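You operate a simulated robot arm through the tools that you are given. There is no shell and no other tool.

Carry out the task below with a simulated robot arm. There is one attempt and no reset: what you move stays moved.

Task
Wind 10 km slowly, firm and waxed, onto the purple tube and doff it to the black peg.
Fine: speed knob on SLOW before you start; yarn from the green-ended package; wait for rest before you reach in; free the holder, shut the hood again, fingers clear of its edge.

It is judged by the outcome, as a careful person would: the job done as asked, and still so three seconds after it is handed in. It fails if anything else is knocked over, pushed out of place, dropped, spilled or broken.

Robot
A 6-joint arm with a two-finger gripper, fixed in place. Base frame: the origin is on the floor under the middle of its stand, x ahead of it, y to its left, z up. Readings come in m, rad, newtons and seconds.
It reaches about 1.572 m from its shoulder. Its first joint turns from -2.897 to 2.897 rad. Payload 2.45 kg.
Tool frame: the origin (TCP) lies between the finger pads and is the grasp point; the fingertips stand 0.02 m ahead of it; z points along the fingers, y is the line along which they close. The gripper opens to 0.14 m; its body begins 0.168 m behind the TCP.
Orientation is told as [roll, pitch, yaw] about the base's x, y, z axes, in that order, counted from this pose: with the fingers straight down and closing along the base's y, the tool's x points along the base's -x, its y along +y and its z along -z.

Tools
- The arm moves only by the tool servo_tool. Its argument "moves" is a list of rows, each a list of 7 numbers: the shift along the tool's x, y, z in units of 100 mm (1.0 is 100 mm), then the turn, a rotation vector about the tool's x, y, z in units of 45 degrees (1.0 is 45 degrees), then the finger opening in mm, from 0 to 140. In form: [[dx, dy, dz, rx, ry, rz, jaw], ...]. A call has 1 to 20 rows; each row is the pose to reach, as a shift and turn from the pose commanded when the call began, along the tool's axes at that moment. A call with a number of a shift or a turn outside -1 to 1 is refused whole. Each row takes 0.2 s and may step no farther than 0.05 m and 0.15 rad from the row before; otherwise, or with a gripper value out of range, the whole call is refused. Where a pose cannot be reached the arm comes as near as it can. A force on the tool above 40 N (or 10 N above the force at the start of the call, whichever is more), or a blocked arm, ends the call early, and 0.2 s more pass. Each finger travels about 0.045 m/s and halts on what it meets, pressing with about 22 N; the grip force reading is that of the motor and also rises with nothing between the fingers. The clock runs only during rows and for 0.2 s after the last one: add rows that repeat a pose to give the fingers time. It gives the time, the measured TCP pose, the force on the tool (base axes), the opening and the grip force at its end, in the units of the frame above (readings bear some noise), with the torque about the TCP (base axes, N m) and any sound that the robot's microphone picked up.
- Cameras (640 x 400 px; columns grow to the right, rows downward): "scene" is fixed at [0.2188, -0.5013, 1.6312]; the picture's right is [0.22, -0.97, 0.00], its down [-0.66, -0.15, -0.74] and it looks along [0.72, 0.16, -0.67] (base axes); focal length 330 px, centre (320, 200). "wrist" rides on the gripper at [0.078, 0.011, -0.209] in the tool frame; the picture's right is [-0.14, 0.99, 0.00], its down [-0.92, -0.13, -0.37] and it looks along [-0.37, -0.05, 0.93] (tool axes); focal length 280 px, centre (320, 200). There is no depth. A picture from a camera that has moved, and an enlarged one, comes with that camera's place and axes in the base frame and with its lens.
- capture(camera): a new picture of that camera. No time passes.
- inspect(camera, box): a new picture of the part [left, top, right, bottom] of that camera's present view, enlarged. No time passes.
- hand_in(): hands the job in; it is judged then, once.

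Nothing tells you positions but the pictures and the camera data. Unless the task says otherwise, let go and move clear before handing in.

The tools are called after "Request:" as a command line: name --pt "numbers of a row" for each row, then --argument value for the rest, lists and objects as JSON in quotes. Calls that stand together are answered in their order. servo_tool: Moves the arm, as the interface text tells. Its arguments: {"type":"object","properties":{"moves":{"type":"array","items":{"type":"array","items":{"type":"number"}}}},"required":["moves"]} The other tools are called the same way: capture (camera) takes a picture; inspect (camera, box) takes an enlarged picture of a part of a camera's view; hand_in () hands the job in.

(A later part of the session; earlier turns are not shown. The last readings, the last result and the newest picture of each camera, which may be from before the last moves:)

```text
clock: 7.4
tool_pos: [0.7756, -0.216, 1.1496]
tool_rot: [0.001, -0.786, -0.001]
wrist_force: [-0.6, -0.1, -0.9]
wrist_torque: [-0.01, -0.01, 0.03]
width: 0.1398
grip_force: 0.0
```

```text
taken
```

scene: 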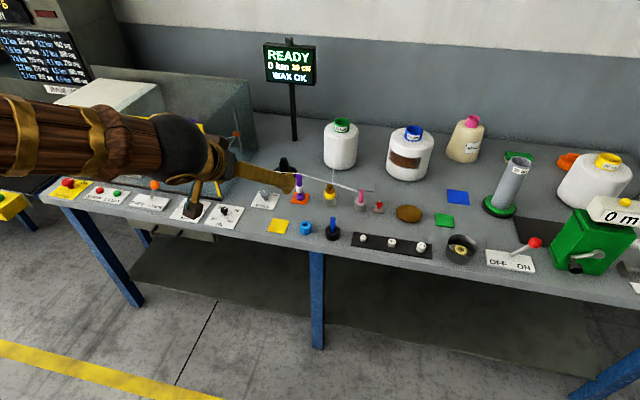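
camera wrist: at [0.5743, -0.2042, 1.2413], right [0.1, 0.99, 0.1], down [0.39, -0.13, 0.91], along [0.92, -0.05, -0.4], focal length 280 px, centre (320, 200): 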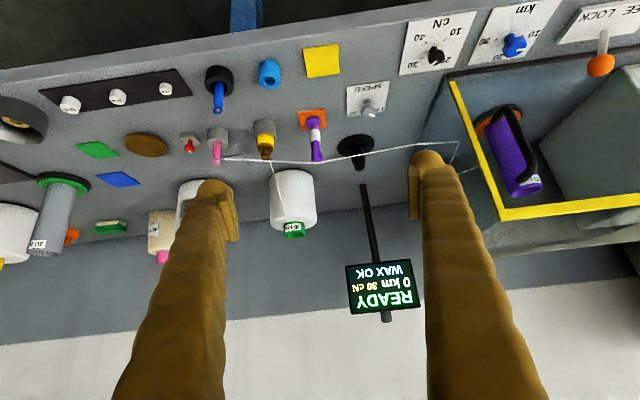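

I can see the speed knob ahead between the fingers in the wrist view. I'll enlarge it to fix its place and pointer angle.

Request:
inspect --camera "wrist" --box '[330, 65, 410, 125]'

Request:
inspect --camera "wrist" --box '[190, 80, 350, 200]'

Request:
inspect --camera "wrist" --box '[390, 0, 640, 160]'

Request:
inspect --camera "wrist" --box '[440, 60, 640, 240]'

```text
6.67 times, centred on (370, 95) of wrist
camera zoom: at [0.5743, -0.2042, 1.2413], right [0.1, 0.99, 0.1], down [0.39, -0.13, 0.91], along [0.92, -0.05, -0.4], focal length 1869 px, centre (-13, 900)
```

zoom: 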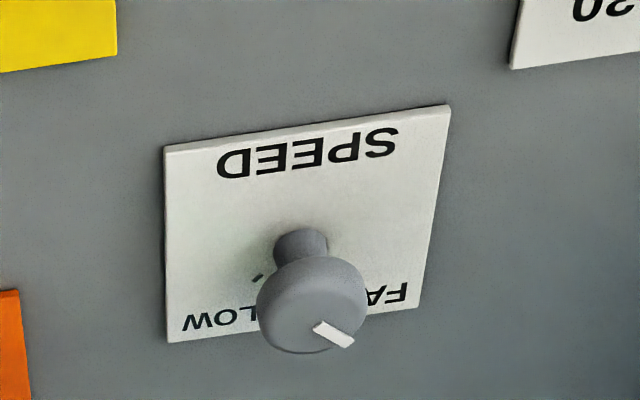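

```text
3.33 times, centred on (270, 140) of wrist
camera zoom: at [0.5743, -0.2042, 1.2413], right [0.1, 0.99, 0.1], down [0.39, -0.13, 0.91], along [0.92, -0.05, -0.4], focal length 935 px, centre (487, 400)
```

zoom: 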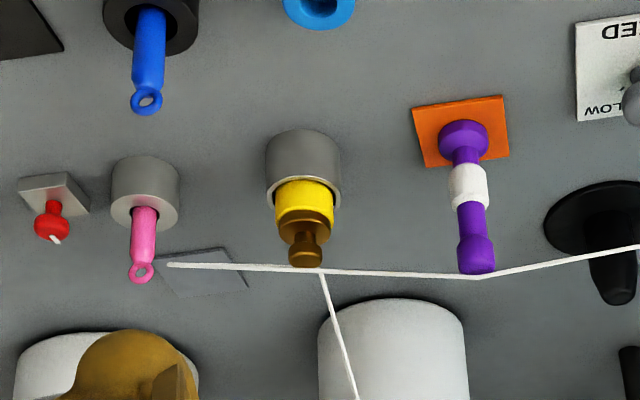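

```text
2.50 times, centred on (515, 80) of wrist
camera zoom: at [0.5743, -0.2042, 1.2413], right [0.1, 0.99, 0.1], down [0.39, -0.13, 0.91], along [0.92, -0.05, -0.4], focal length 701 px, centre (-168, 500)
```

zoom: 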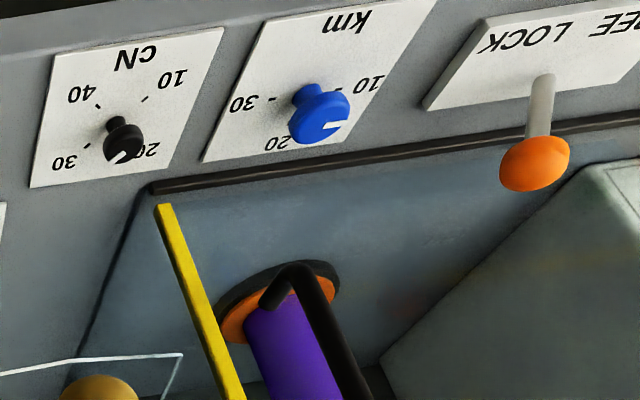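

```text
2.22 times, centred on (540, 150) of wrist
camera zoom: at [0.5743, -0.2042, 1.2413], right [0.1, 0.99, 0.1], down [0.39, -0.13, 0.91], along [0.92, -0.05, -0.4], focal length 623 px, centre (-169, 311)
```

zoom: 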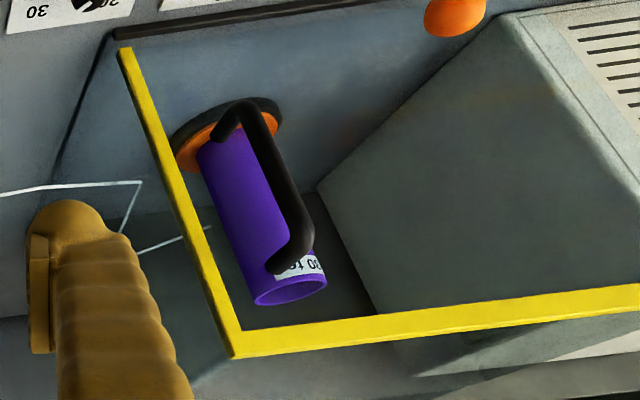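

The speed knob is a small mushroom cap (about 35 mm across) at roughly (1.053, -0.109), cap height about 0.84–0.85. I'll turn the tilted gripper 30° to the left, narrow the jaws, and approach.

Request:
servo_tool --pt "0 0 0 -0.12 0 -0.12 120" --pt "0 0 0 -0.24 0 -0.24 100" --pt "0 0 0 -0.36 0 -0.36 80" --pt "0 0 0 -0.471 0 -0.471 70" --pt "0 0 0 -0.471 0 -0.471 70"

Request:
servo_tool --pt "0.01 -0.12 0.4 0 0 0 70" --pt "0.02 -0.23 0.8 0 0 0 70" --pt "0.03 -0.3 1.0 0 0 0 70"

Request:
servo_tool --pt "0.01 -0.05 0.4 0 0 0 70" --pt "0.02 -0.1 0.8 0 0 0 70" --pt "0.03 -0.15 1.0 0 0 0 70"

Request:
capture --camera "wrist"

Request:
capture --camera "scene"

```text
clock: 8.6
tool_pos: [0.7752, -0.2155, 1.1497]
tool_rot: [0.0, -0.785, 0.525]
wrist_force: [-0.1, 0.6, -0.4]
wrist_torque: [0.02, 0.0, 0.0]
width: 0.0702
grip_force: 0.1
```

```text
clock: 9.4
tool_pos: [0.8507, -0.2064, 1.0774]
tool_rot: [0.0, -0.784, 0.525]
wrist_force: [0.3, -0.7, 0.9]
wrist_torque: [-0.03, 0.01, 0.0]
width: 0.07
grip_force: 0.0
```

```text
clock: 10.2
tool_pos: [0.9177, -0.1863, 1.0043]
tool_rot: [-0.001, -0.785, 0.524]
wrist_force: [0.6, 0.2, 0.1]
wrist_torque: [-0.01, 0.02, 0.01]
width: 0.0701
grip_force: 0.2
```

```text
taken
camera wrist: at [0.7382, -0.2777, 1.0968], right [-0.41, 0.91, 0.1], down [0.4, 0.09, 0.91], along [0.82, 0.41, -0.4], focal length 280 px, centre (320, 200)
```

wrist: 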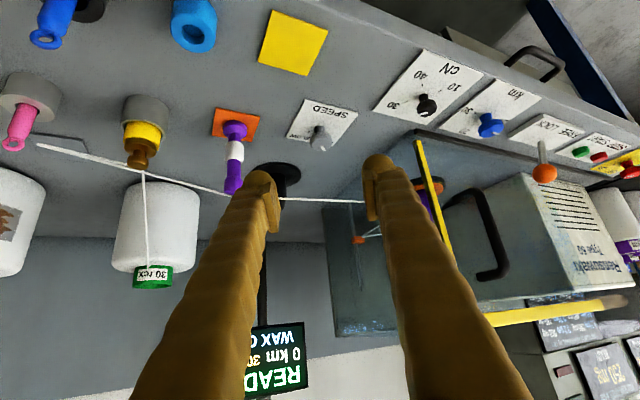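

```text
taken
```

scene: 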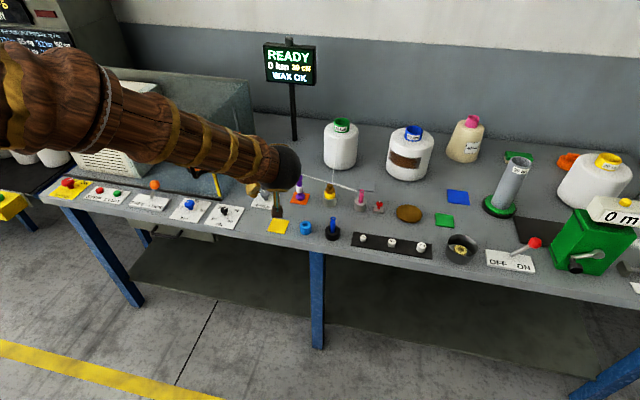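

The knob is now centred between the fingers in view. I'll enlarge to refine its position.

Request:
inspect --camera "wrist" --box '[270, 90, 370, 160]'

Request:
inspect --camera "scene" --box '[220, 160, 320, 240]'

```text
5.71 times, centred on (320, 125) of wrist
camera zoom: at [0.7382, -0.2777, 1.0968], right [-0.41, 0.91, 0.1], down [0.4, 0.09, 0.91], along [0.82, 0.41, -0.4], focal length 1602 px, centre (320, 629)
```

zoom: 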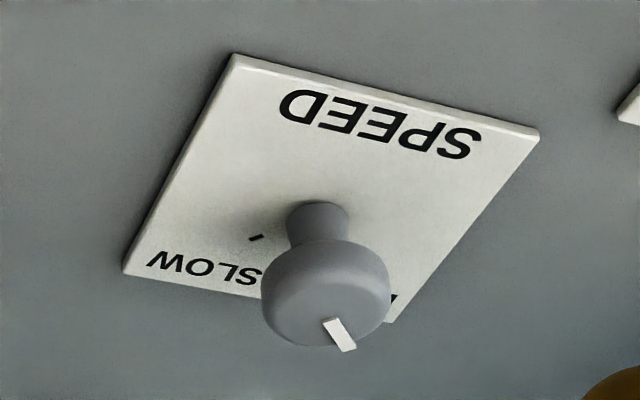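

```text
5.00 times, centred on (270, 200) of scene
camera zoom: at [0.2188, -0.5013, 1.6312], right [0.22, -0.97, 0.0], down [-0.66, -0.15, -0.74], along [0.72, 0.16, -0.67], focal length 1647 px, centre (570, 200)
```

zoom: 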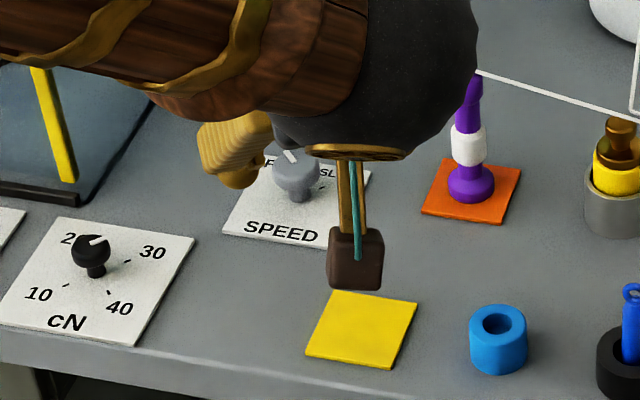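

The approach line is aligned with the knob: about 0.22 m to go straight along the fingers. I'll advance most of the way and check.

Request:
servo_tool --pt "0 0 0.4 0 0 0 70" --pt "0 0 0.8 0 0 0 65" --pt "0 0 1.0 0 0 0 60"

Request:
servo_tool --pt "0 0 0.3 0 0 0 60" --pt "0 0 0.6 0 0 0 60" --pt "0 0 0.7 0 0 0 60"

Request:
capture --camera "wrist"

Request:
capture --camera "scene"

```text
clock: 11.0
tool_pos: [0.9797, -0.1499, 0.9331]
tool_rot: [0.001, -0.784, 0.524]
wrist_force: [0.3, -0.2, -0.2]
wrist_torque: [-0.02, 0.01, -0.03]
width: 0.0599
grip_force: 0.0
```

```text
clock: 11.8
tool_pos: [1.0222, -0.1259, 0.8843]
tool_rot: [0.0, -0.786, 0.524]
wrist_force: [-0.2, 0.1, 1.7]
wrist_torque: [0.0, 0.02, 0.01]
width: 0.06
grip_force: 0.0
```

```text
taken
camera wrist: at [0.8429, -0.2176, 0.9763], right [-0.41, 0.91, 0.1], down [0.4, 0.09, 0.91], along [0.82, 0.41, -0.4], focal length 280 px, centre (320, 200)
```

wrist: 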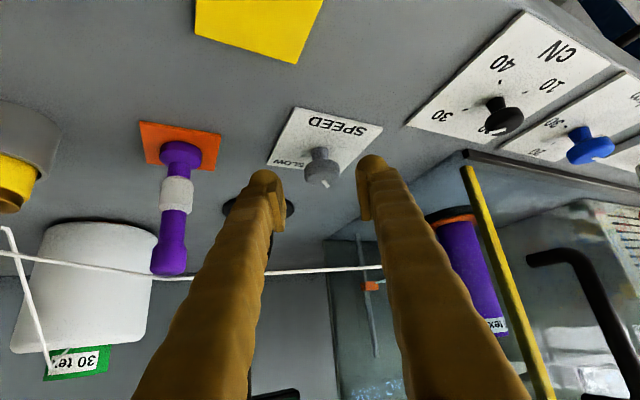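

```text
taken
```

scene: 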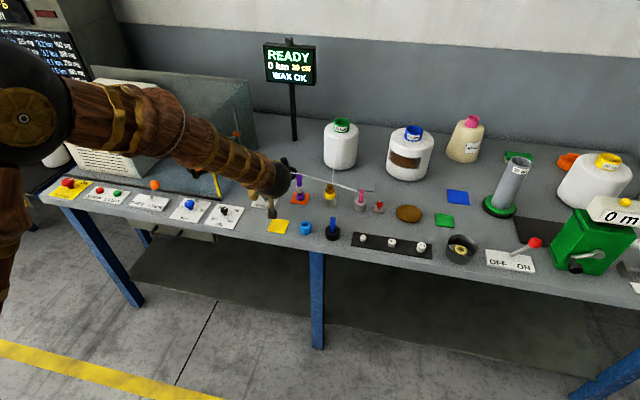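

The knob cap is centred between the jaws about 5 cm ahead. I'll advance the last 5 cm and close on it.

Request:
servo_tool --pt "0 0 0.2 0 0 0 60" --pt "0 0 0.4 0 0 0 60" --pt "0 0 0.49 0 0 0 60" --pt "0 0 0.49 0 0 0 60"

Request:
capture --camera "wrist"

```text
clock: 12.8
tool_pos: [1.0528, -0.107, 0.8492]
tool_rot: [0.0, -0.784, 0.524]
wrist_force: [-0.2, 0.2, -0.4]
wrist_torque: [-0.01, -0.02, 0.02]
width: 0.0601
grip_force: 0.0
```

```text
taken
camera wrist: at [0.8725, -0.2, 0.9415], right [-0.41, 0.91, 0.1], down [0.4, 0.08, 0.91], along [0.82, 0.41, -0.4], focal length 280 px, centre (320, 200)
```

wrist: 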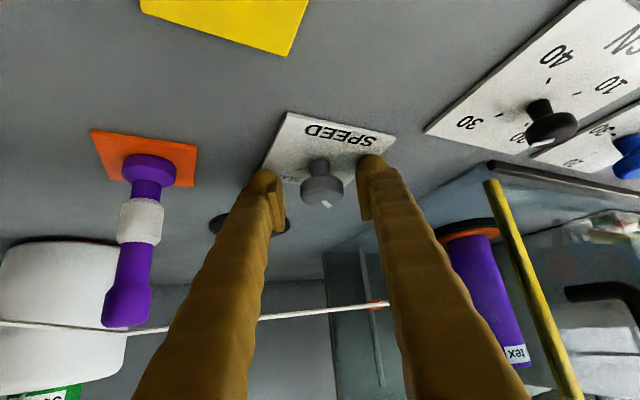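

The knob is right between the pads. Closing on it now.

Request:
servo_tool --pt "0 0 0 0 0 0 40" --pt "0 0 0 0 0 0 20" --pt "0 0 0 0 0 0 20" --pt "0 0 0 0 0 0 20"

Request:
inspect --camera "wrist" --box '[240, 90, 400, 250]'

```text
clock: 13.8
tool_pos: [1.0511, -0.1069, 0.8495]
tool_rot: [0.0, -0.785, 0.525]
wrist_force: [-7.3, 11.8, 4.6]
wrist_torque: [-0.01, 0.01, -0.11]
width: 0.0331
grip_force: 9.5
```

```text
2.50 times, centred on (320, 170) of wrist
camera zoom: at [0.8723, -0.1993, 0.9417], right [-0.41, 0.91, 0.1], down [0.4, 0.08, 0.91], along [0.82, 0.42, -0.4], focal length 701 px, centre (320, 275)
```

zoom: 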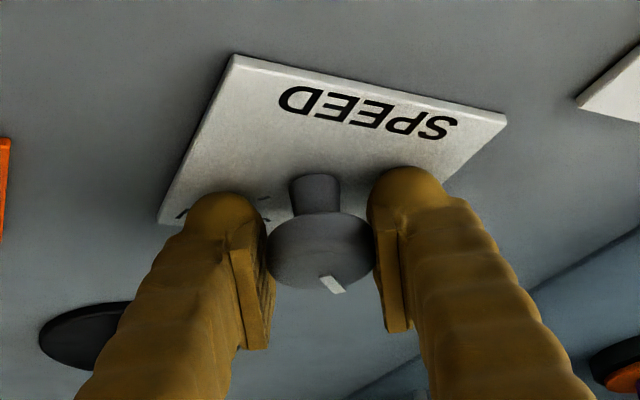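

The jaws hold the cap at 33 mm but with a sideways push, so the knob is a few mm to the +y side of the tool. I'll shift to centre the grip.

Request:
servo_tool --pt "0 0.02 0 0 0 0 20" --pt "0 0.03 0 0 0 0 20" --pt "0 0.03 0 0 0 0 20"

```text
clock: 14.6
tool_pos: [1.0513, -0.106, 0.8495]
tool_rot: [-0.003, -0.784, 0.525]
wrist_force: [23.4, -1.8, -0.3]
wrist_torque: [0.01, -0.09, 0.11]
width: 0.0298
grip_force: 45.0
```

Now the grip is firm at about 30 mm. I'll turn the knob about the vertical by 45° toward SLOW.

Request:
servo_tool --pt "0 0.03 0 0.118 0 0.118 20" --pt "0 0.03 0 0.236 0 0.236 20" --pt "0 0.03 0 0.354 0 0.354 20" --pt "0 0.03 0 0.472 0 0.472 20" --pt "0 0.03 0 0.59 0 0.59 20" --pt "0 0.03 0 0.707 0 0.707 20"

Request:
inspect --camera "wrist" --box '[240, 90, 400, 250]'

Request:
inspect --camera "scene" --box '[220, 160, 320, 240]'

```text
clock: 14.9
tool_pos: [1.0509, -0.1058, 0.8494]
tool_rot: [-0.002, -0.787, 0.472]
wrist_force: [6.2, -2.7, -4.9]
wrist_torque: [0.15, -0.06, 0.05]
width: 0.0298
grip_force: 44.9
stopped in row 1: the force on the tool passed its limit at 45 N (the readings are from after the stop); the commanded pose is now the measured one
```

```text
2.50 times, centred on (320, 170) of wrist
camera zoom: at [0.8668, -0.189, 0.9416], right [-0.36, 0.93, 0.1], down [0.4, 0.06, 0.91], along [0.84, 0.37, -0.4], focal length 701 px, centre (320, 275)
```

zoom: 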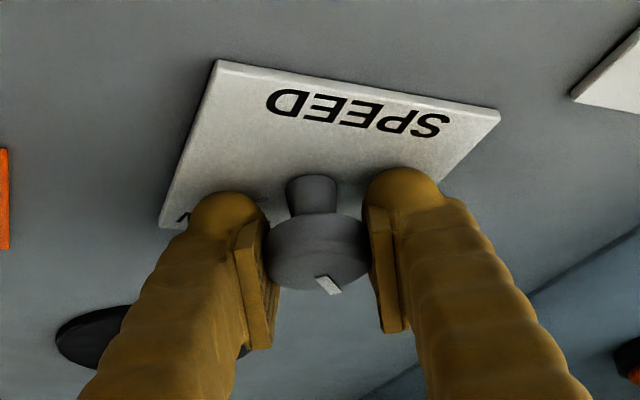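

```text
5.00 times, centred on (270, 200) of scene
camera zoom: at [0.2188, -0.5013, 1.6312], right [0.22, -0.97, 0.0], down [-0.66, -0.15, -0.74], along [0.72, 0.16, -0.67], focal length 1647 px, centre (570, 200)
```

zoom: 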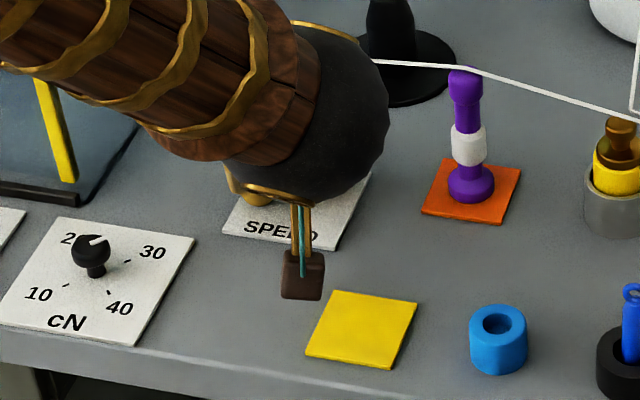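

The turn began (about 3°) but a pre-loaded side force stopped it; the pose is now relaxed. I'll continue in small turns.

Request:
servo_tool --pt "0 0 0 0.05 0 0.05 20" --pt "0 0 0 0.1 0 0.1 20" --pt "0 0 0 0.15 0 0.15 20"

Request:
inspect --camera "wrist" --box '[240, 90, 400, 250]'

```text
clock: 15.7
tool_pos: [1.0514, -0.1072, 0.8494]
tool_rot: [-0.002, -0.787, 0.305]
wrist_force: [24.6, -22.3, -9.1]
wrist_torque: [-0.14, -0.06, 0.17]
width: 0.03
grip_force: 45.5
```

```text
2.50 times, centred on (320, 170) of wrist
camera zoom: at [0.8558, -0.1577, 0.9416], right [-0.2, 0.97, 0.1], down [0.41, 0.0, 0.91], along [0.89, 0.23, -0.4], focal length 701 px, centre (320, 275)
```

zoom: 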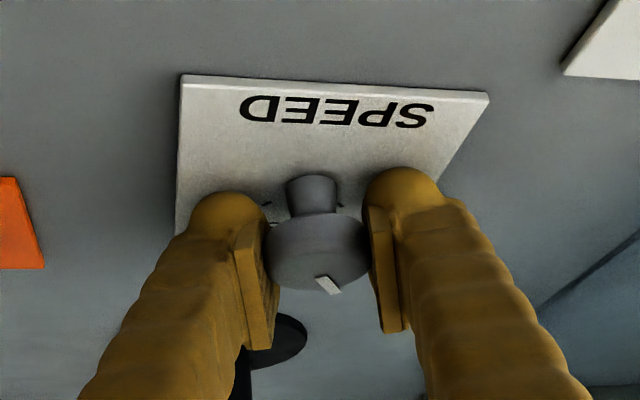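

The knob turns with the gripper, but the pads hold it off its axis (chord 30 mm, not 35 mm); the knob's axis is several mm closer to the robot. I'll open, shift back, and re-grip.

Request:
servo_tool --pt "0 0 0 0 0 0 40" --pt "0 0 0 0 0 0 60" --pt "0.06 0 -0.06 0 0 0 60" --pt "0.06 0 -0.06 0 0 0 60"

Request:
inspect --camera "wrist" --box '[240, 90, 400, 250]'

```text
clock: 16.7
tool_pos: [1.0432, -0.1097, 0.85]
tool_rot: [-0.002, -0.787, 0.307]
wrist_force: [-0.2, 0.1, 0.6]
wrist_torque: [0.02, 0.04, -0.03]
width: 0.0601
grip_force: 0.1
```

```text
2.50 times, centred on (320, 170) of wrist
camera zoom: at [0.8475, -0.1596, 0.9422], right [-0.21, 0.97, 0.1], down [0.41, 0.0, 0.91], along [0.89, 0.23, -0.4], focal length 701 px, centre (320, 275)
```

zoom: 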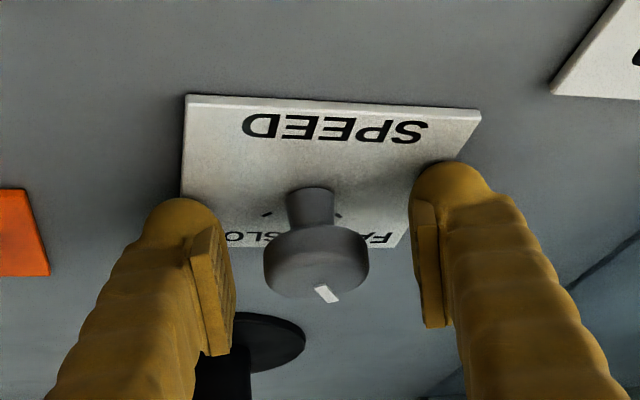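

The cap is centred again in the view. I'll close and compare the grip width.

Request:
servo_tool --pt "0 0 0 0 0 0 45" --pt "0 0 0 0 0 0 25" --pt "0 0 0 0 0 0 25" --pt "0 0 0 0 0 0 25"

Request:
inspect --camera "wrist" --box '[240, 90, 400, 250]'

```text
clock: 17.7
tool_pos: [1.0416, -0.11, 0.8499]
tool_rot: [-0.002, -0.787, 0.308]
wrist_force: [5.1, -10.8, -0.6]
wrist_torque: [-0.07, 0.07, -0.02]
width: 0.0333
grip_force: 6.2
```

```text
2.50 times, centred on (320, 170) of wrist
camera zoom: at [0.8476, -0.1599, 0.9421], right [-0.21, 0.97, 0.1], down [0.41, 0.0, 0.91], along [0.89, 0.23, -0.4], focal length 701 px, centre (320, 275)
```

zoom: 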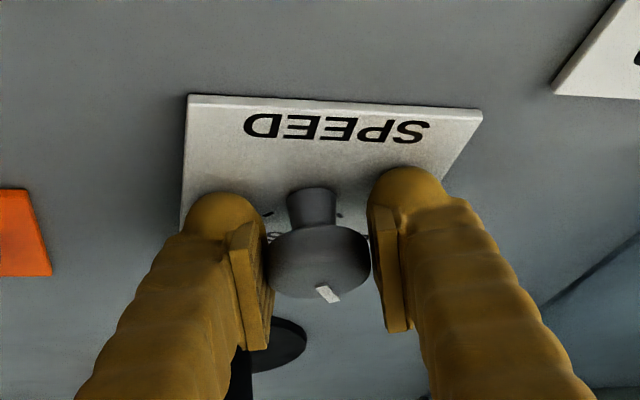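

One finger touches first; I'll shift 1.2 mm toward it to balance and let the grip settle.

Request:
servo_tool --pt "0 -0.012 0 0 0 0 25" --pt "0 -0.012 0 0 0 0 25" --pt "0 -0.012 0 0 0 0 25"

```text
clock: 18.5
tool_pos: [1.0437, -0.1109, 0.8495]
tool_rot: [-0.001, -0.786, 0.306]
wrist_force: [5.8, -6.8, 2.2]
wrist_torque: [0.11, -0.06, -0.06]
width: 0.0309
grip_force: 40.2
```

Grip is firm now with small side force. I'll turn a further 15° and watch the force.

Request:
servo_tool --pt "0 -0.012 0 0.06 0 0.06 25" --pt "0 -0.012 0 0.12 0 0.12 25" --pt "0 -0.012 0 0.18 0 0.18 25" --pt "0 -0.012 0 0.236 0 0.236 25"

Request:
inspect --camera "wrist" --box '[240, 90, 400, 250]'

```text
clock: 19.5
tool_pos: [1.0446, -0.1107, 0.8491]
tool_rot: [-0.003, -0.786, 0.045]
wrist_force: [-4.6, 21.8, -1.5]
wrist_torque: [0.12, 0.11, 0.07]
width: 0.03
grip_force: 45.4
```

```text
2.50 times, centred on (320, 170) of wrist
camera zoom: at [0.8416, -0.1078, 0.9416], right [0.05, 0.99, 0.1], down [0.39, -0.11, 0.91], along [0.92, -0.01, -0.4], focal length 701 px, centre (320, 275)
```

zoom: 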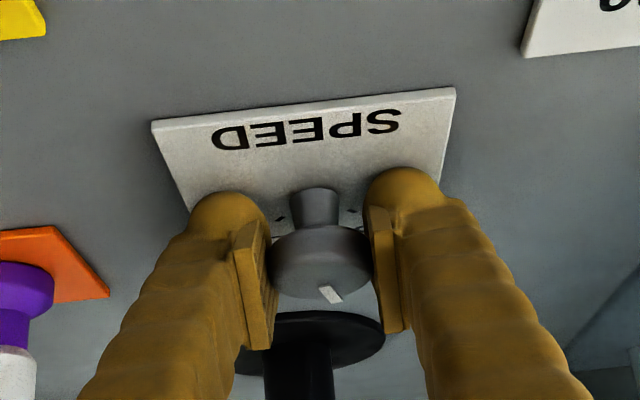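

The knob keeps following (about 27° turned so far). I'll relieve the side force by 1.5 mm and turn another 18°.

Request:
servo_tool --pt "0 0.015 0 0 0 0 25" --pt "0 0.015 0 0.06 0 0.06 25" --pt "0 0.018 0 0.12 0 0.12 25" --pt "0 0.021 0 0.18 0 0.18 25" --pt "0 0.024 0 0.236 0 0.236 25" --pt "0 0.027 0 0.28 0 0.28 25"

Request:
inspect --camera "wrist" --box '[240, 90, 400, 250]'

```text
clock: 20.2
tool_pos: [1.0438, -0.109, 0.8491]
tool_rot: [0.0, -0.789, -0.033]
wrist_force: [1.8, 7.0, -0.1]
wrist_torque: [-0.02, -0.01, 0.03]
width: 0.0301
grip_force: 44.9
out of reach, approached as far as the arm can: row 3
stopped in row 3: the force on the tool passed its limit at 62 N (the readings are from after the stop); the commanded pose is now the measured one
```

```text
2.50 times, centred on (320, 170) of wrist
camera zoom: at [0.8422, -0.0921, 0.9412], right [0.13, 0.99, 0.1], down [0.38, -0.14, 0.91], along [0.91, -0.08, -0.4], focal length 701 px, centre (320, 275)
```

zoom: 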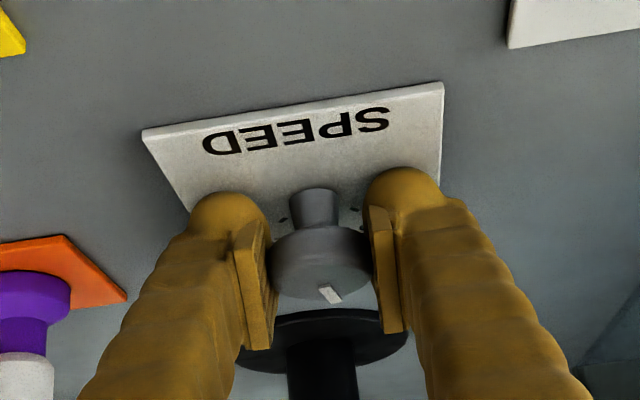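

The arm neared a wrist singularity at straight-ahead azimuth, so I'll ratchet: open, swing back left around the knob, and grip again.

Request:
servo_tool --pt "0 0 0 0 0 0 45" --pt "0 0 0 0 0 0 60" --pt "0 0 0 -0.108 0 -0.108 60" --pt "0 0 0 -0.216 0 -0.216 60" --pt "0 0 0 -0.324 0 -0.324 60" --pt "0 0 0 -0.432 0 -0.432 60" --pt "0 0 0 -0.54 0 -0.54 60" --pt "0 0 0 -0.54 0 -0.54 60"

Request:
inspect --camera "wrist" --box '[240, 90, 400, 250]'

```text
clock: 22.0
tool_pos: [1.0423, -0.1096, 0.8489]
tool_rot: [-0.003, -0.787, 0.571]
wrist_force: [-0.1, -0.2, -0.5]
wrist_torque: [0.0, 0.01, 0.01]
width: 0.06
grip_force: 0.1
```

```text
2.50 times, centred on (320, 170) of wrist
camera zoom: at [0.8678, -0.2097, 0.9413], right [-0.45, 0.89, 0.1], down [0.4, 0.1, 0.91], along [0.8, 0.45, -0.4], focal length 701 px, centre (320, 275)
```

zoom: 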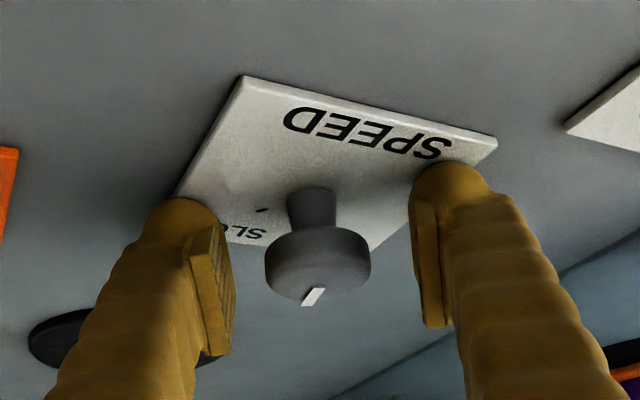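

The jaws are swung back to about 33° with the knob still centred. Closing again.

Request:
servo_tool --pt "0 0 0 0 0 0 45" --pt "0 0 0 0 0 0 25" --pt "0 0 0 0 0 0 25" --pt "0 0 0 0 0 0 25"

```text
clock: 23.0
tool_pos: [1.0425, -0.1124, 0.8506]
tool_rot: [-0.003, -0.786, 0.568]
wrist_force: [11.8, -10.0, -3.2]
wrist_torque: [-0.05, 0.03, -0.03]
width: 0.0303
grip_force: 40.4
```

Grip firm, small sideways load; I'll relieve it by 1.2 mm while turning 29° toward SLOW.

Request:
servo_tool --pt "0 -0.012 0 0 0 0 25" --pt "0 -0.012 0 0.08 0 0.08 25" --pt "0 -0.012 0 0.16 0 0.16 25" --pt "0 -0.012 0 0.24 0 0.24 25"

Request:
servo_tool --pt "0 0.01 0 0.08 0 0.08 25" --pt "0 0.01 0 0.16 0 0.16 25" --pt "0 0.01 0 0.22 0 0.22 25"

Request:
inspect --camera "wrist" --box '[240, 90, 400, 250]'

```text
clock: 24.0
tool_pos: [1.045, -0.111, 0.849]
tool_rot: [-0.001, -0.788, 0.3]
wrist_force: [-19.1, 6.9, 5.3]
wrist_torque: [0.09, 0.23, 0.05]
width: 0.0302
grip_force: 44.9
```

```text
clock: 24.8
tool_pos: [1.0438, -0.1093, 0.8487]
tool_rot: [-0.001, -0.787, 0.057]
wrist_force: [-18.0, 7.6, -2.2]
wrist_torque: [0.19, 0.14, -0.03]
width: 0.0302
grip_force: 45.6
```

```text
2.50 times, centred on (320, 170) of wrist
camera zoom: at [0.8421, -0.11, 0.9413], right [0.04, 0.99, 0.1], down [0.4, -0.11, 0.91], along [0.92, 0.0, -0.4], focal length 701 px, centre (320, 275)
```

zoom: 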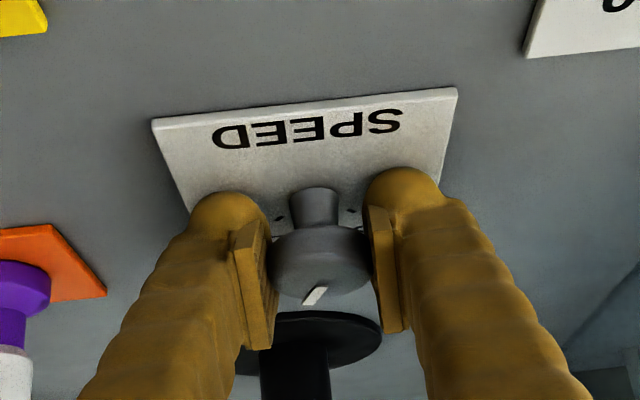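

It works: the knob has turned about 60° in all. One more ratchet should bring it to SLOW.

Request:
servo_tool --pt "0 0 0 0 0 0 45" --pt "0 0 0 0 0 0 60" --pt "0 0 0 -0.1 0 -0.1 60" --pt "0 0 0 -0.2 0 -0.2 60" --pt "0 0 0 -0.3 0 -0.3 60" --pt "0 0 0 -0.4 0 -0.4 60" --pt "0 0 0 -0.47 0 -0.47 60" --pt "0 0 0 -0.47 0 -0.47 60"

Request:
inspect --camera "wrist" --box '[240, 90, 400, 250]'

Request:
inspect --camera "scene" --box '[250, 30, 350, 100]'

```text
clock: 26.6
tool_pos: [1.0431, -0.1095, 0.849]
tool_rot: [-0.001, -0.789, 0.579]
wrist_force: [0.5, 0.1, -0.4]
wrist_torque: [0.01, 0.0, -0.03]
width: 0.06
grip_force: 0.1
```

```text
2.50 times, centred on (320, 170) of wrist
camera zoom: at [0.8694, -0.2118, 0.9414], right [-0.46, 0.88, 0.1], down [0.39, 0.11, 0.91], along [0.79, 0.46, -0.4], focal length 701 px, centre (320, 275)
```

zoom: 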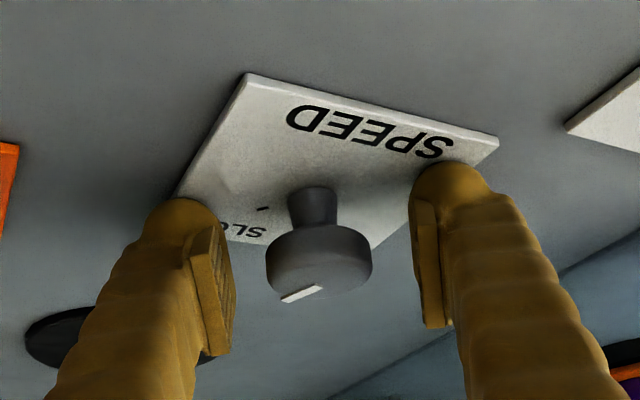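

```text
5.71 times, centred on (300, 65) of scene
camera zoom: at [0.2188, -0.5013, 1.6312], right [0.22, -0.97, 0.0], down [-0.66, -0.15, -0.74], along [0.72, 0.16, -0.67], focal length 1883 px, centre (434, 971)
```

zoom: 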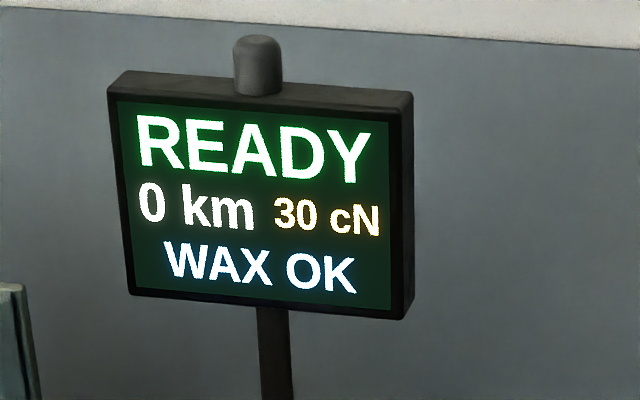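

The pointer now stands at about -29° from straight ahead, the SLOW tick at about -45°. I'll close and turn about 16° more.

Request:
servo_tool --pt "0 0 0 0 0 0 45" --pt "0 0 0 0 0 0 25" --pt "0 0 0 0 0 0 25" --pt "0 0 0 0 0 0 25"

Request:
servo_tool --pt "0 -0.008 0 0.0 0 0.0 25" --pt "0 -0.01 0 0.08 0 0.08 25" --pt "0 -0.01 0 0.16 0 0.16 25" --pt "0 -0.01 0 0.25 0 0.25 25"

Request:
servo_tool --pt "0 0 0 0 0 0 45" --pt "0 0 0 0 0 0 60" --pt "0 0 0 0 0 0 60"

Request:
inspect --camera "wrist" --box '[240, 90, 400, 250]'

```text
clock: 27.6
tool_pos: [1.0442, -0.1111, 0.8488]
tool_rot: [-0.001, -0.786, 0.578]
wrist_force: [5.9, -4.0, -1.3]
wrist_torque: [0.02, -0.05, -0.01]
width: 0.0304
grip_force: 43.0
```

```text
clock: 28.6
tool_pos: [1.0435, -0.109, 0.85]
tool_rot: [0.0, -0.788, 0.303]
wrist_force: [-12.8, 13.1, 4.1]
wrist_torque: [-0.12, 0.13, 0.01]
width: 0.0302
grip_force: 45.3
```

```text
clock: 29.4
tool_pos: [1.0452, -0.1105, 0.8495]
tool_rot: [0.0, -0.791, 0.3]
wrist_force: [-1.4, 0.5, -1.7]
wrist_torque: [0.0, 0.0, 0.03]
width: 0.06
grip_force: 0.1
```

```text
2.50 times, centred on (320, 170) of wrist
camera zoom: at [0.8486, -0.1606, 0.9414], right [-0.2, 0.97, 0.1], down [0.41, -0.01, 0.91], along [0.89, 0.22, -0.4], focal length 701 px, centre (320, 275)
```

zoom: 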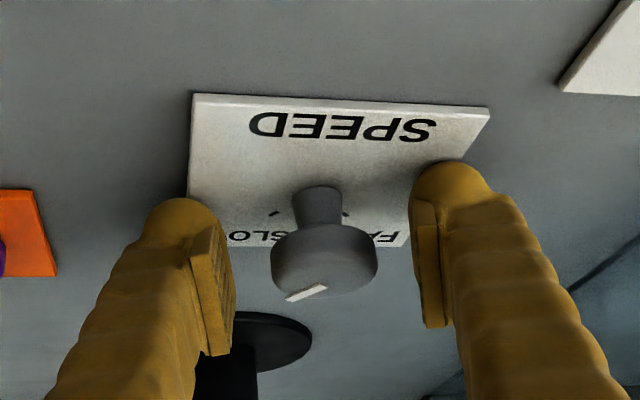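

The pointer is now close to the SLOW tick. I'll back off along the approach line and check it from farther away.

Request:
servo_tool --pt "0 0 -0.4 0 0 0 60" --pt "0 0 -0.8 0 0 0 60" --pt "0 0 -1.0 0 0 0 60"

Request:
servo_tool --pt "0 0 -0.4 0 0 0 60" --pt "0 0 -0.8 0 0 0 60" --pt "0 0 -1.0 0 0 0 60"

Request:
capture --camera "wrist"

Request:
inspect --camera "scene" --box '[230, 170, 310, 220]'

```text
clock: 30.2
tool_pos: [0.9759, -0.1317, 0.92]
tool_rot: [0.001, -0.788, 0.299]
wrist_force: [-0.7, -0.1, -0.1]
wrist_torque: [0.03, 0.0, 0.01]
width: 0.0599
grip_force: 0.0
```

```text
clock: 31.0
tool_pos: [0.9078, -0.1528, 0.9904]
tool_rot: [0.0, -0.787, 0.298]
wrist_force: [-0.3, 0.2, -1.3]
wrist_torque: [0.0, 0.02, -0.01]
width: 0.0602
grip_force: 0.0
```

```text
taken
camera wrist: at [0.7127, -0.2025, 1.0826], right [-0.2, 0.97, 0.1], down [0.41, -0.01, 0.91], along [0.89, 0.22, -0.4], focal length 280 px, centre (320, 200)
```

wrist: 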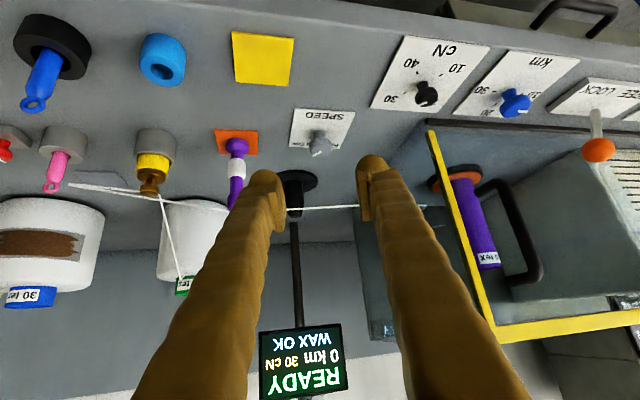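

```text
8.00 times, centred on (270, 195) of scene
camera zoom: at [0.2188, -0.5013, 1.6312], right [0.22, -0.97, 0.0], down [-0.66, -0.15, -0.74], along [0.72, 0.16, -0.67], focal length 2636 px, centre (720, 240)
```

zoom: 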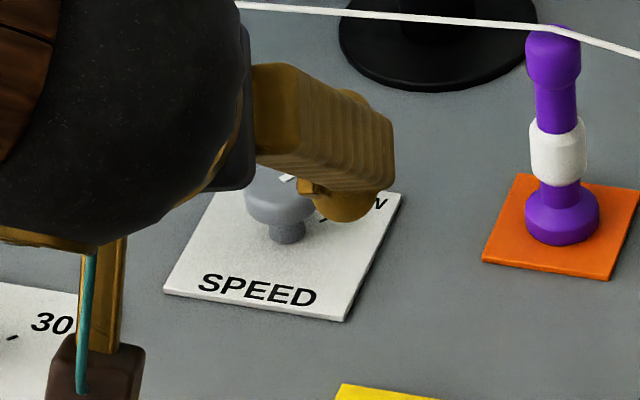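

The speed knob now looks set toward SLOW. I'll back away, straighten the gripper's azimuth and check the knob again from the scene camera before going to START.

Request:
servo_tool --pt "0 0 -0.4 0 0 0 60" --pt "0 0 -0.8 0 0 0 60" --pt "0 0 -1.0 0 0 0 60"

Request:
servo_tool --pt "0 0.3 0 0.09 0 0.09 40" --pt "0 0.6 0 0.18 0 0.18 20" --pt "0 0.9 0 0.268 0 0.268 0" --pt "0 1.0 0 0.268 0 0.268 0" --pt "0 1.0 0 0.268 0 0.268 0"

Request:
inspect --camera "scene" --box '[230, 170, 310, 220]'

Request:
capture --camera "wrist"

```text
clock: 31.8
tool_pos: [0.8408, -0.174, 1.0606]
tool_rot: [0.001, -0.787, 0.302]
wrist_force: [-0.1, -0.3, -0.7]
wrist_torque: [0.06, -0.01, 0.01]
width: 0.0603
grip_force: 0.0
```

```text
clock: 33.0
tool_pos: [0.8112, -0.0789, 1.0596]
tool_rot: [0.002, -0.788, 0.001]
wrist_force: [-0.3, 0.5, -0.2]
wrist_torque: [0.0, -0.01, -0.01]
width: 0.0
grip_force: 22.2
```

```text
8.00 times, centred on (270, 195) of scene
camera zoom: at [0.2188, -0.5013, 1.6312], right [0.22, -0.97, 0.0], down [-0.66, -0.15, -0.74], along [0.72, 0.16, -0.67], focal length 2636 px, centre (720, 240)
```

zoom: 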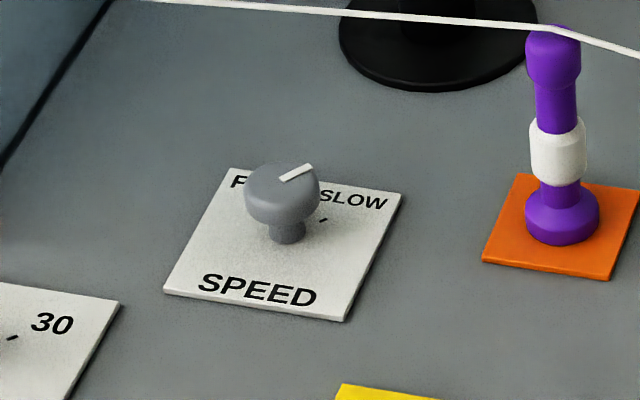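

```text
taken
camera wrist: at [0.6094, -0.0676, 1.1527], right [0.09, 0.99, 0.1], down [0.39, -0.13, 0.91], along [0.92, -0.05, -0.4], focal length 280 px, centre (320, 200)
```

wrist: 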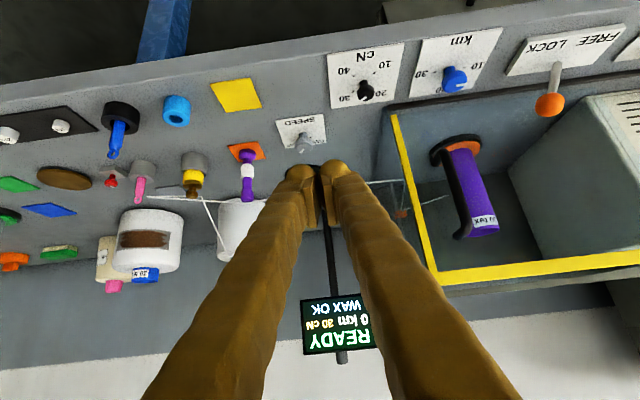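

The pointer now matches the SLOW tick (about -45°). Settings are SLOW, 30 cN, 10 km, wax OK, hood shut, holder locked; I'll move the closed gripper over to the START button.

Request:
servo_tool --pt "0 0.48 0 0 0 0 0" --pt "0 0.96 0 0 0 0 0" --pt "0 1.0 0 0 0 0 0"

Request:
servo_tool --pt "0 0.48 0 0 0 0 0" --pt "0 0.96 0 0 0 0 0" --pt "0 1.0 0 0 0 0 0"

Request:
servo_tool --pt "0 0.48 0 0 0 0 0" --pt "0 0.96 0 0 0 0 0" --pt "0 1.0 0 0 0 0 0"

Request:
servo_tool --pt "0 0.48 0 0 0 0 0" --pt "0 0.96 0 0 0 0 0" --pt "0 1.0 0 0 0 0 0"

Request:
capture --camera "wrist"

Request:
capture --camera "scene"

```text
clock: 33.8
tool_pos: [0.8076, 0.0284, 1.059]
tool_rot: [0.093, -0.776, -0.103]
wrist_force: [0.1, -0.6, 0.0]
wrist_torque: [0.06, 0.03, 0.06]
width: 0.0
grip_force: 21.5
out of reach, approached as far as the arm can: row 2
```

```text
clock: 34.6
tool_pos: [0.8116, 0.1235, 1.0614]
tool_rot: [0.001, -0.788, 0.002]
wrist_force: [0.0, 0.9, -0.7]
wrist_torque: [-0.03, 0.02, 0.0]
width: 0.0
grip_force: 22.1
```

```text
clock: 35.4
tool_pos: [0.8087, 0.2244, 1.061]
tool_rot: [0.0, -0.789, 0.001]
wrist_force: [-0.4, -0.5, 0.0]
wrist_torque: [0.0, -0.01, -0.01]
width: 0.0001
grip_force: 21.9
```

```text
clock: 36.2
tool_pos: [0.8092, 0.3238, 1.0599]
tool_rot: [0.001, -0.787, 0.002]
wrist_force: [-1.5, 0.6, 0.2]
wrist_torque: [-0.01, 0.02, 0.0]
width: 0.0002
grip_force: 21.9
```

```text
taken
camera wrist: at [0.608, 0.3333, 1.1521], right [0.09, 0.99, 0.1], down [0.39, -0.13, 0.91], along [0.92, -0.05, -0.4], focal length 280 px, centre (320, 200)
```

wrist: 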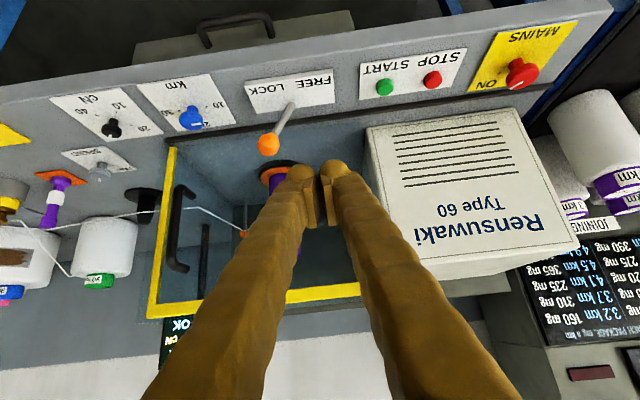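

```text
taken
```

scene: 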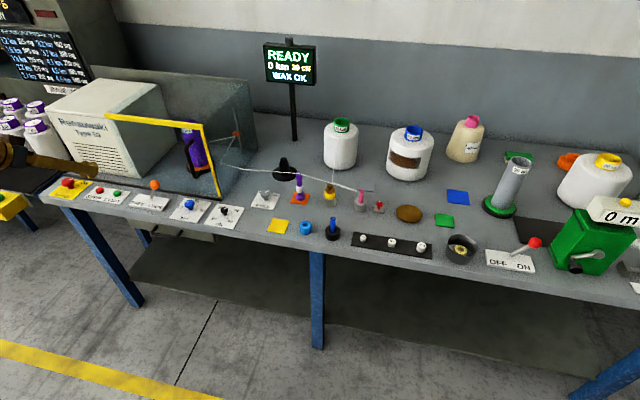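

I see START (green) and STOP (red) clearly; START comes out at about (0.95, 0.434). I'll enlarge to be exact.

Request:
inspect --camera "wrist" --box '[340, 40, 480, 120]'

Request:
inspect --camera "wrist" --box '[130, 120, 400, 330]'

Request:
inspect --camera "scene" --box '[90, 170, 170, 220]'

```text
4.57 times, centred on (410, 80) of wrist
camera zoom: at [0.608, 0.3333, 1.1521], right [0.09, 0.99, 0.1], down [0.39, -0.13, 0.91], along [0.92, -0.05, -0.4], focal length 1282 px, centre (-91, 749)
```

zoom: 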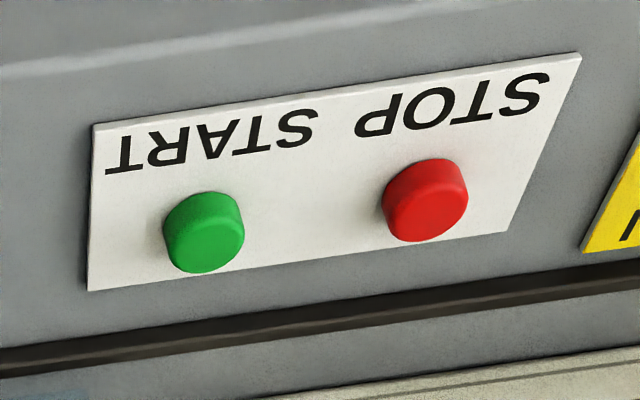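

```text
1.90 times, centred on (265, 225) of wrist
camera zoom: at [0.608, 0.3333, 1.1521], right [0.09, 0.99, 0.1], down [0.39, -0.13, 0.91], along [0.92, -0.05, -0.4], focal length 534 px, centre (425, 152)
```

zoom: 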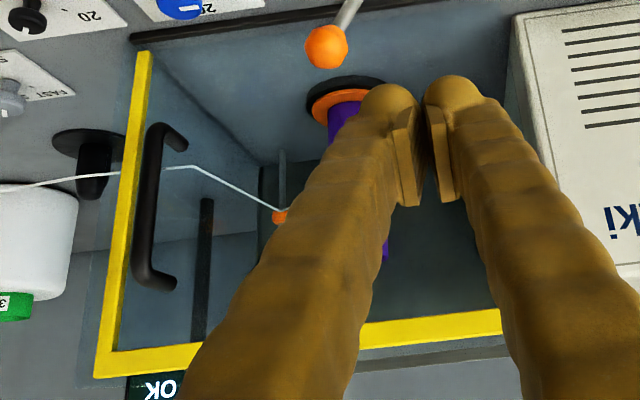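

```text
8.00 times, centred on (130, 195) of scene
camera zoom: at [0.2188, -0.5013, 1.6312], right [0.22, -0.97, 0.0], down [-0.66, -0.15, -0.74], along [0.72, 0.16, -0.67], focal length 2636 px, centre (1840, 240)
```

zoom: 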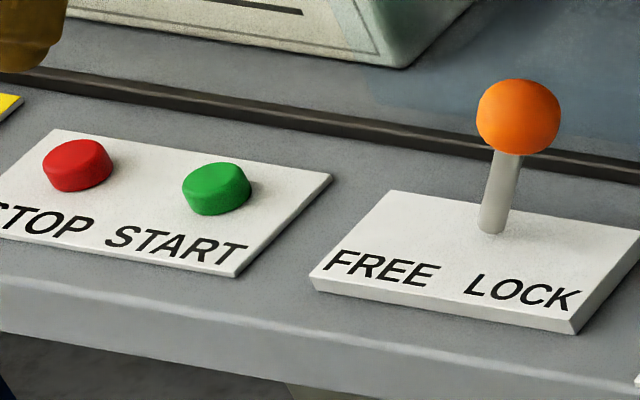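

START's top is at about (0.955, 0.435, 0.833). I'll bring the closed fingertips above it so the left fingertip lands on START, well away from STOP.

Request:
servo_tool --pt "0 0.2 0.4 0 0 0 0" --pt "0 0.4 0.8 0 0 0 0" --pt "0 0.48 0.98 0 0 0 0"

Request:
servo_tool --pt "0 0.2 0.4 0 0 0 0" --pt "0 0.4 0.8 0 0 0 0" --pt "0 0.48 0.98 0 0 0 0"

Request:
inspect --camera "wrist" --box '[220, 60, 460, 240]'

Request:
inspect --camera "scene" --box '[50, 140, 210, 240]'

```text
clock: 37.0
tool_pos: [0.8794, 0.3715, 0.9919]
tool_rot: [0.002, -0.789, 0.002]
wrist_force: [0.6, -0.1, 0.3]
wrist_torque: [0.02, 0.0, -0.02]
width: 0.0
grip_force: 22.3
```

```text
clock: 37.8
tool_pos: [0.9491, 0.4194, 0.9238]
tool_rot: [0.001, -0.79, 0.002]
wrist_force: [-0.3, -0.5, -0.6]
wrist_torque: [-0.03, 0.04, 0.06]
width: 0.0
grip_force: 21.6
```

```text
2.22 times, centred on (340, 150) of wrist
camera zoom: at [0.7473, 0.4293, 1.0145], right [0.09, 0.99, 0.1], down [0.39, -0.13, 0.91], along [0.92, -0.05, -0.4], focal length 623 px, centre (276, 311)
```

zoom: 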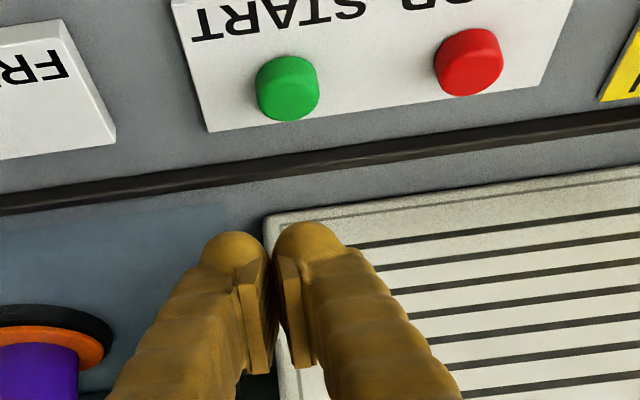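

```text
4.00 times, centred on (130, 190) of scene
camera zoom: at [0.2188, -0.5013, 1.6312], right [0.22, -0.97, 0.0], down [-0.66, -0.15, -0.74], along [0.72, 0.16, -0.67], focal length 1318 px, centre (1080, 240)
```

zoom: 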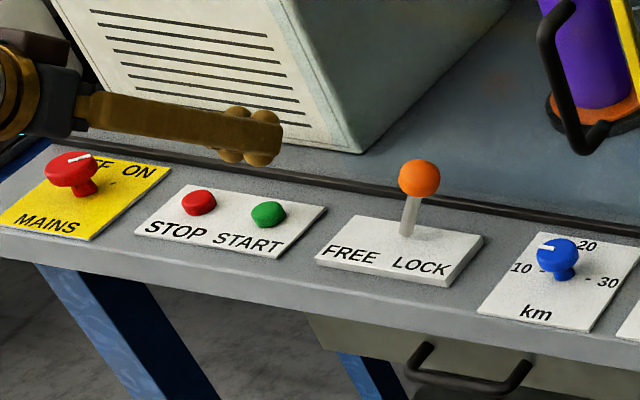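

The left fingertip is lined up over START. I'll lower straight down to just above it, then press in small steps.

Request:
servo_tool --pt "0.25 0 0.2 0 0 0 0" --pt "0.47 0 0.43 0 0 0 0" --pt "0.47 0 0.43 0 0 0 0"

Request:
inspect --camera "wrist" --box '[220, 60, 460, 240]'

Request:
inspect --camera "scene" --box '[70, 160, 170, 230]'

```text
clock: 38.6
tool_pos: [0.946, 0.4189, 0.8592]
tool_rot: [-0.001, -0.788, 0.001]
wrist_force: [0.4, 0.4, 0.3]
wrist_torque: [0.05, -0.01, 0.0]
width: 0.0
grip_force: 21.8
heard: click
```

```text
2.22 times, centred on (340, 150) of wrist
camera zoom: at [0.7451, 0.4296, 0.9508], right [0.09, 0.99, 0.1], down [0.39, -0.13, 0.91], along [0.92, -0.05, -0.4], focal length 623 px, centre (276, 311)
```

zoom: 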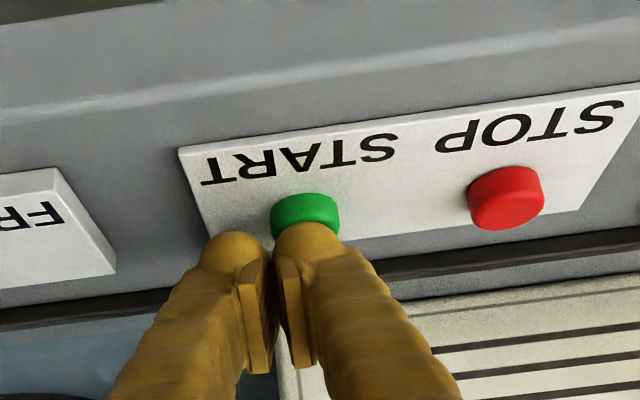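

```text
5.71 times, centred on (120, 195) of scene
camera zoom: at [0.2188, -0.5013, 1.6312], right [0.22, -0.97, 0.0], down [-0.66, -0.15, -0.74], along [0.72, 0.16, -0.67], focal length 1883 px, centre (1463, 229)
```

zoom: 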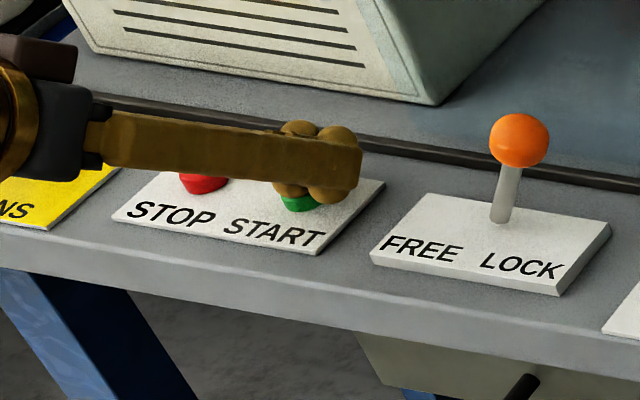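

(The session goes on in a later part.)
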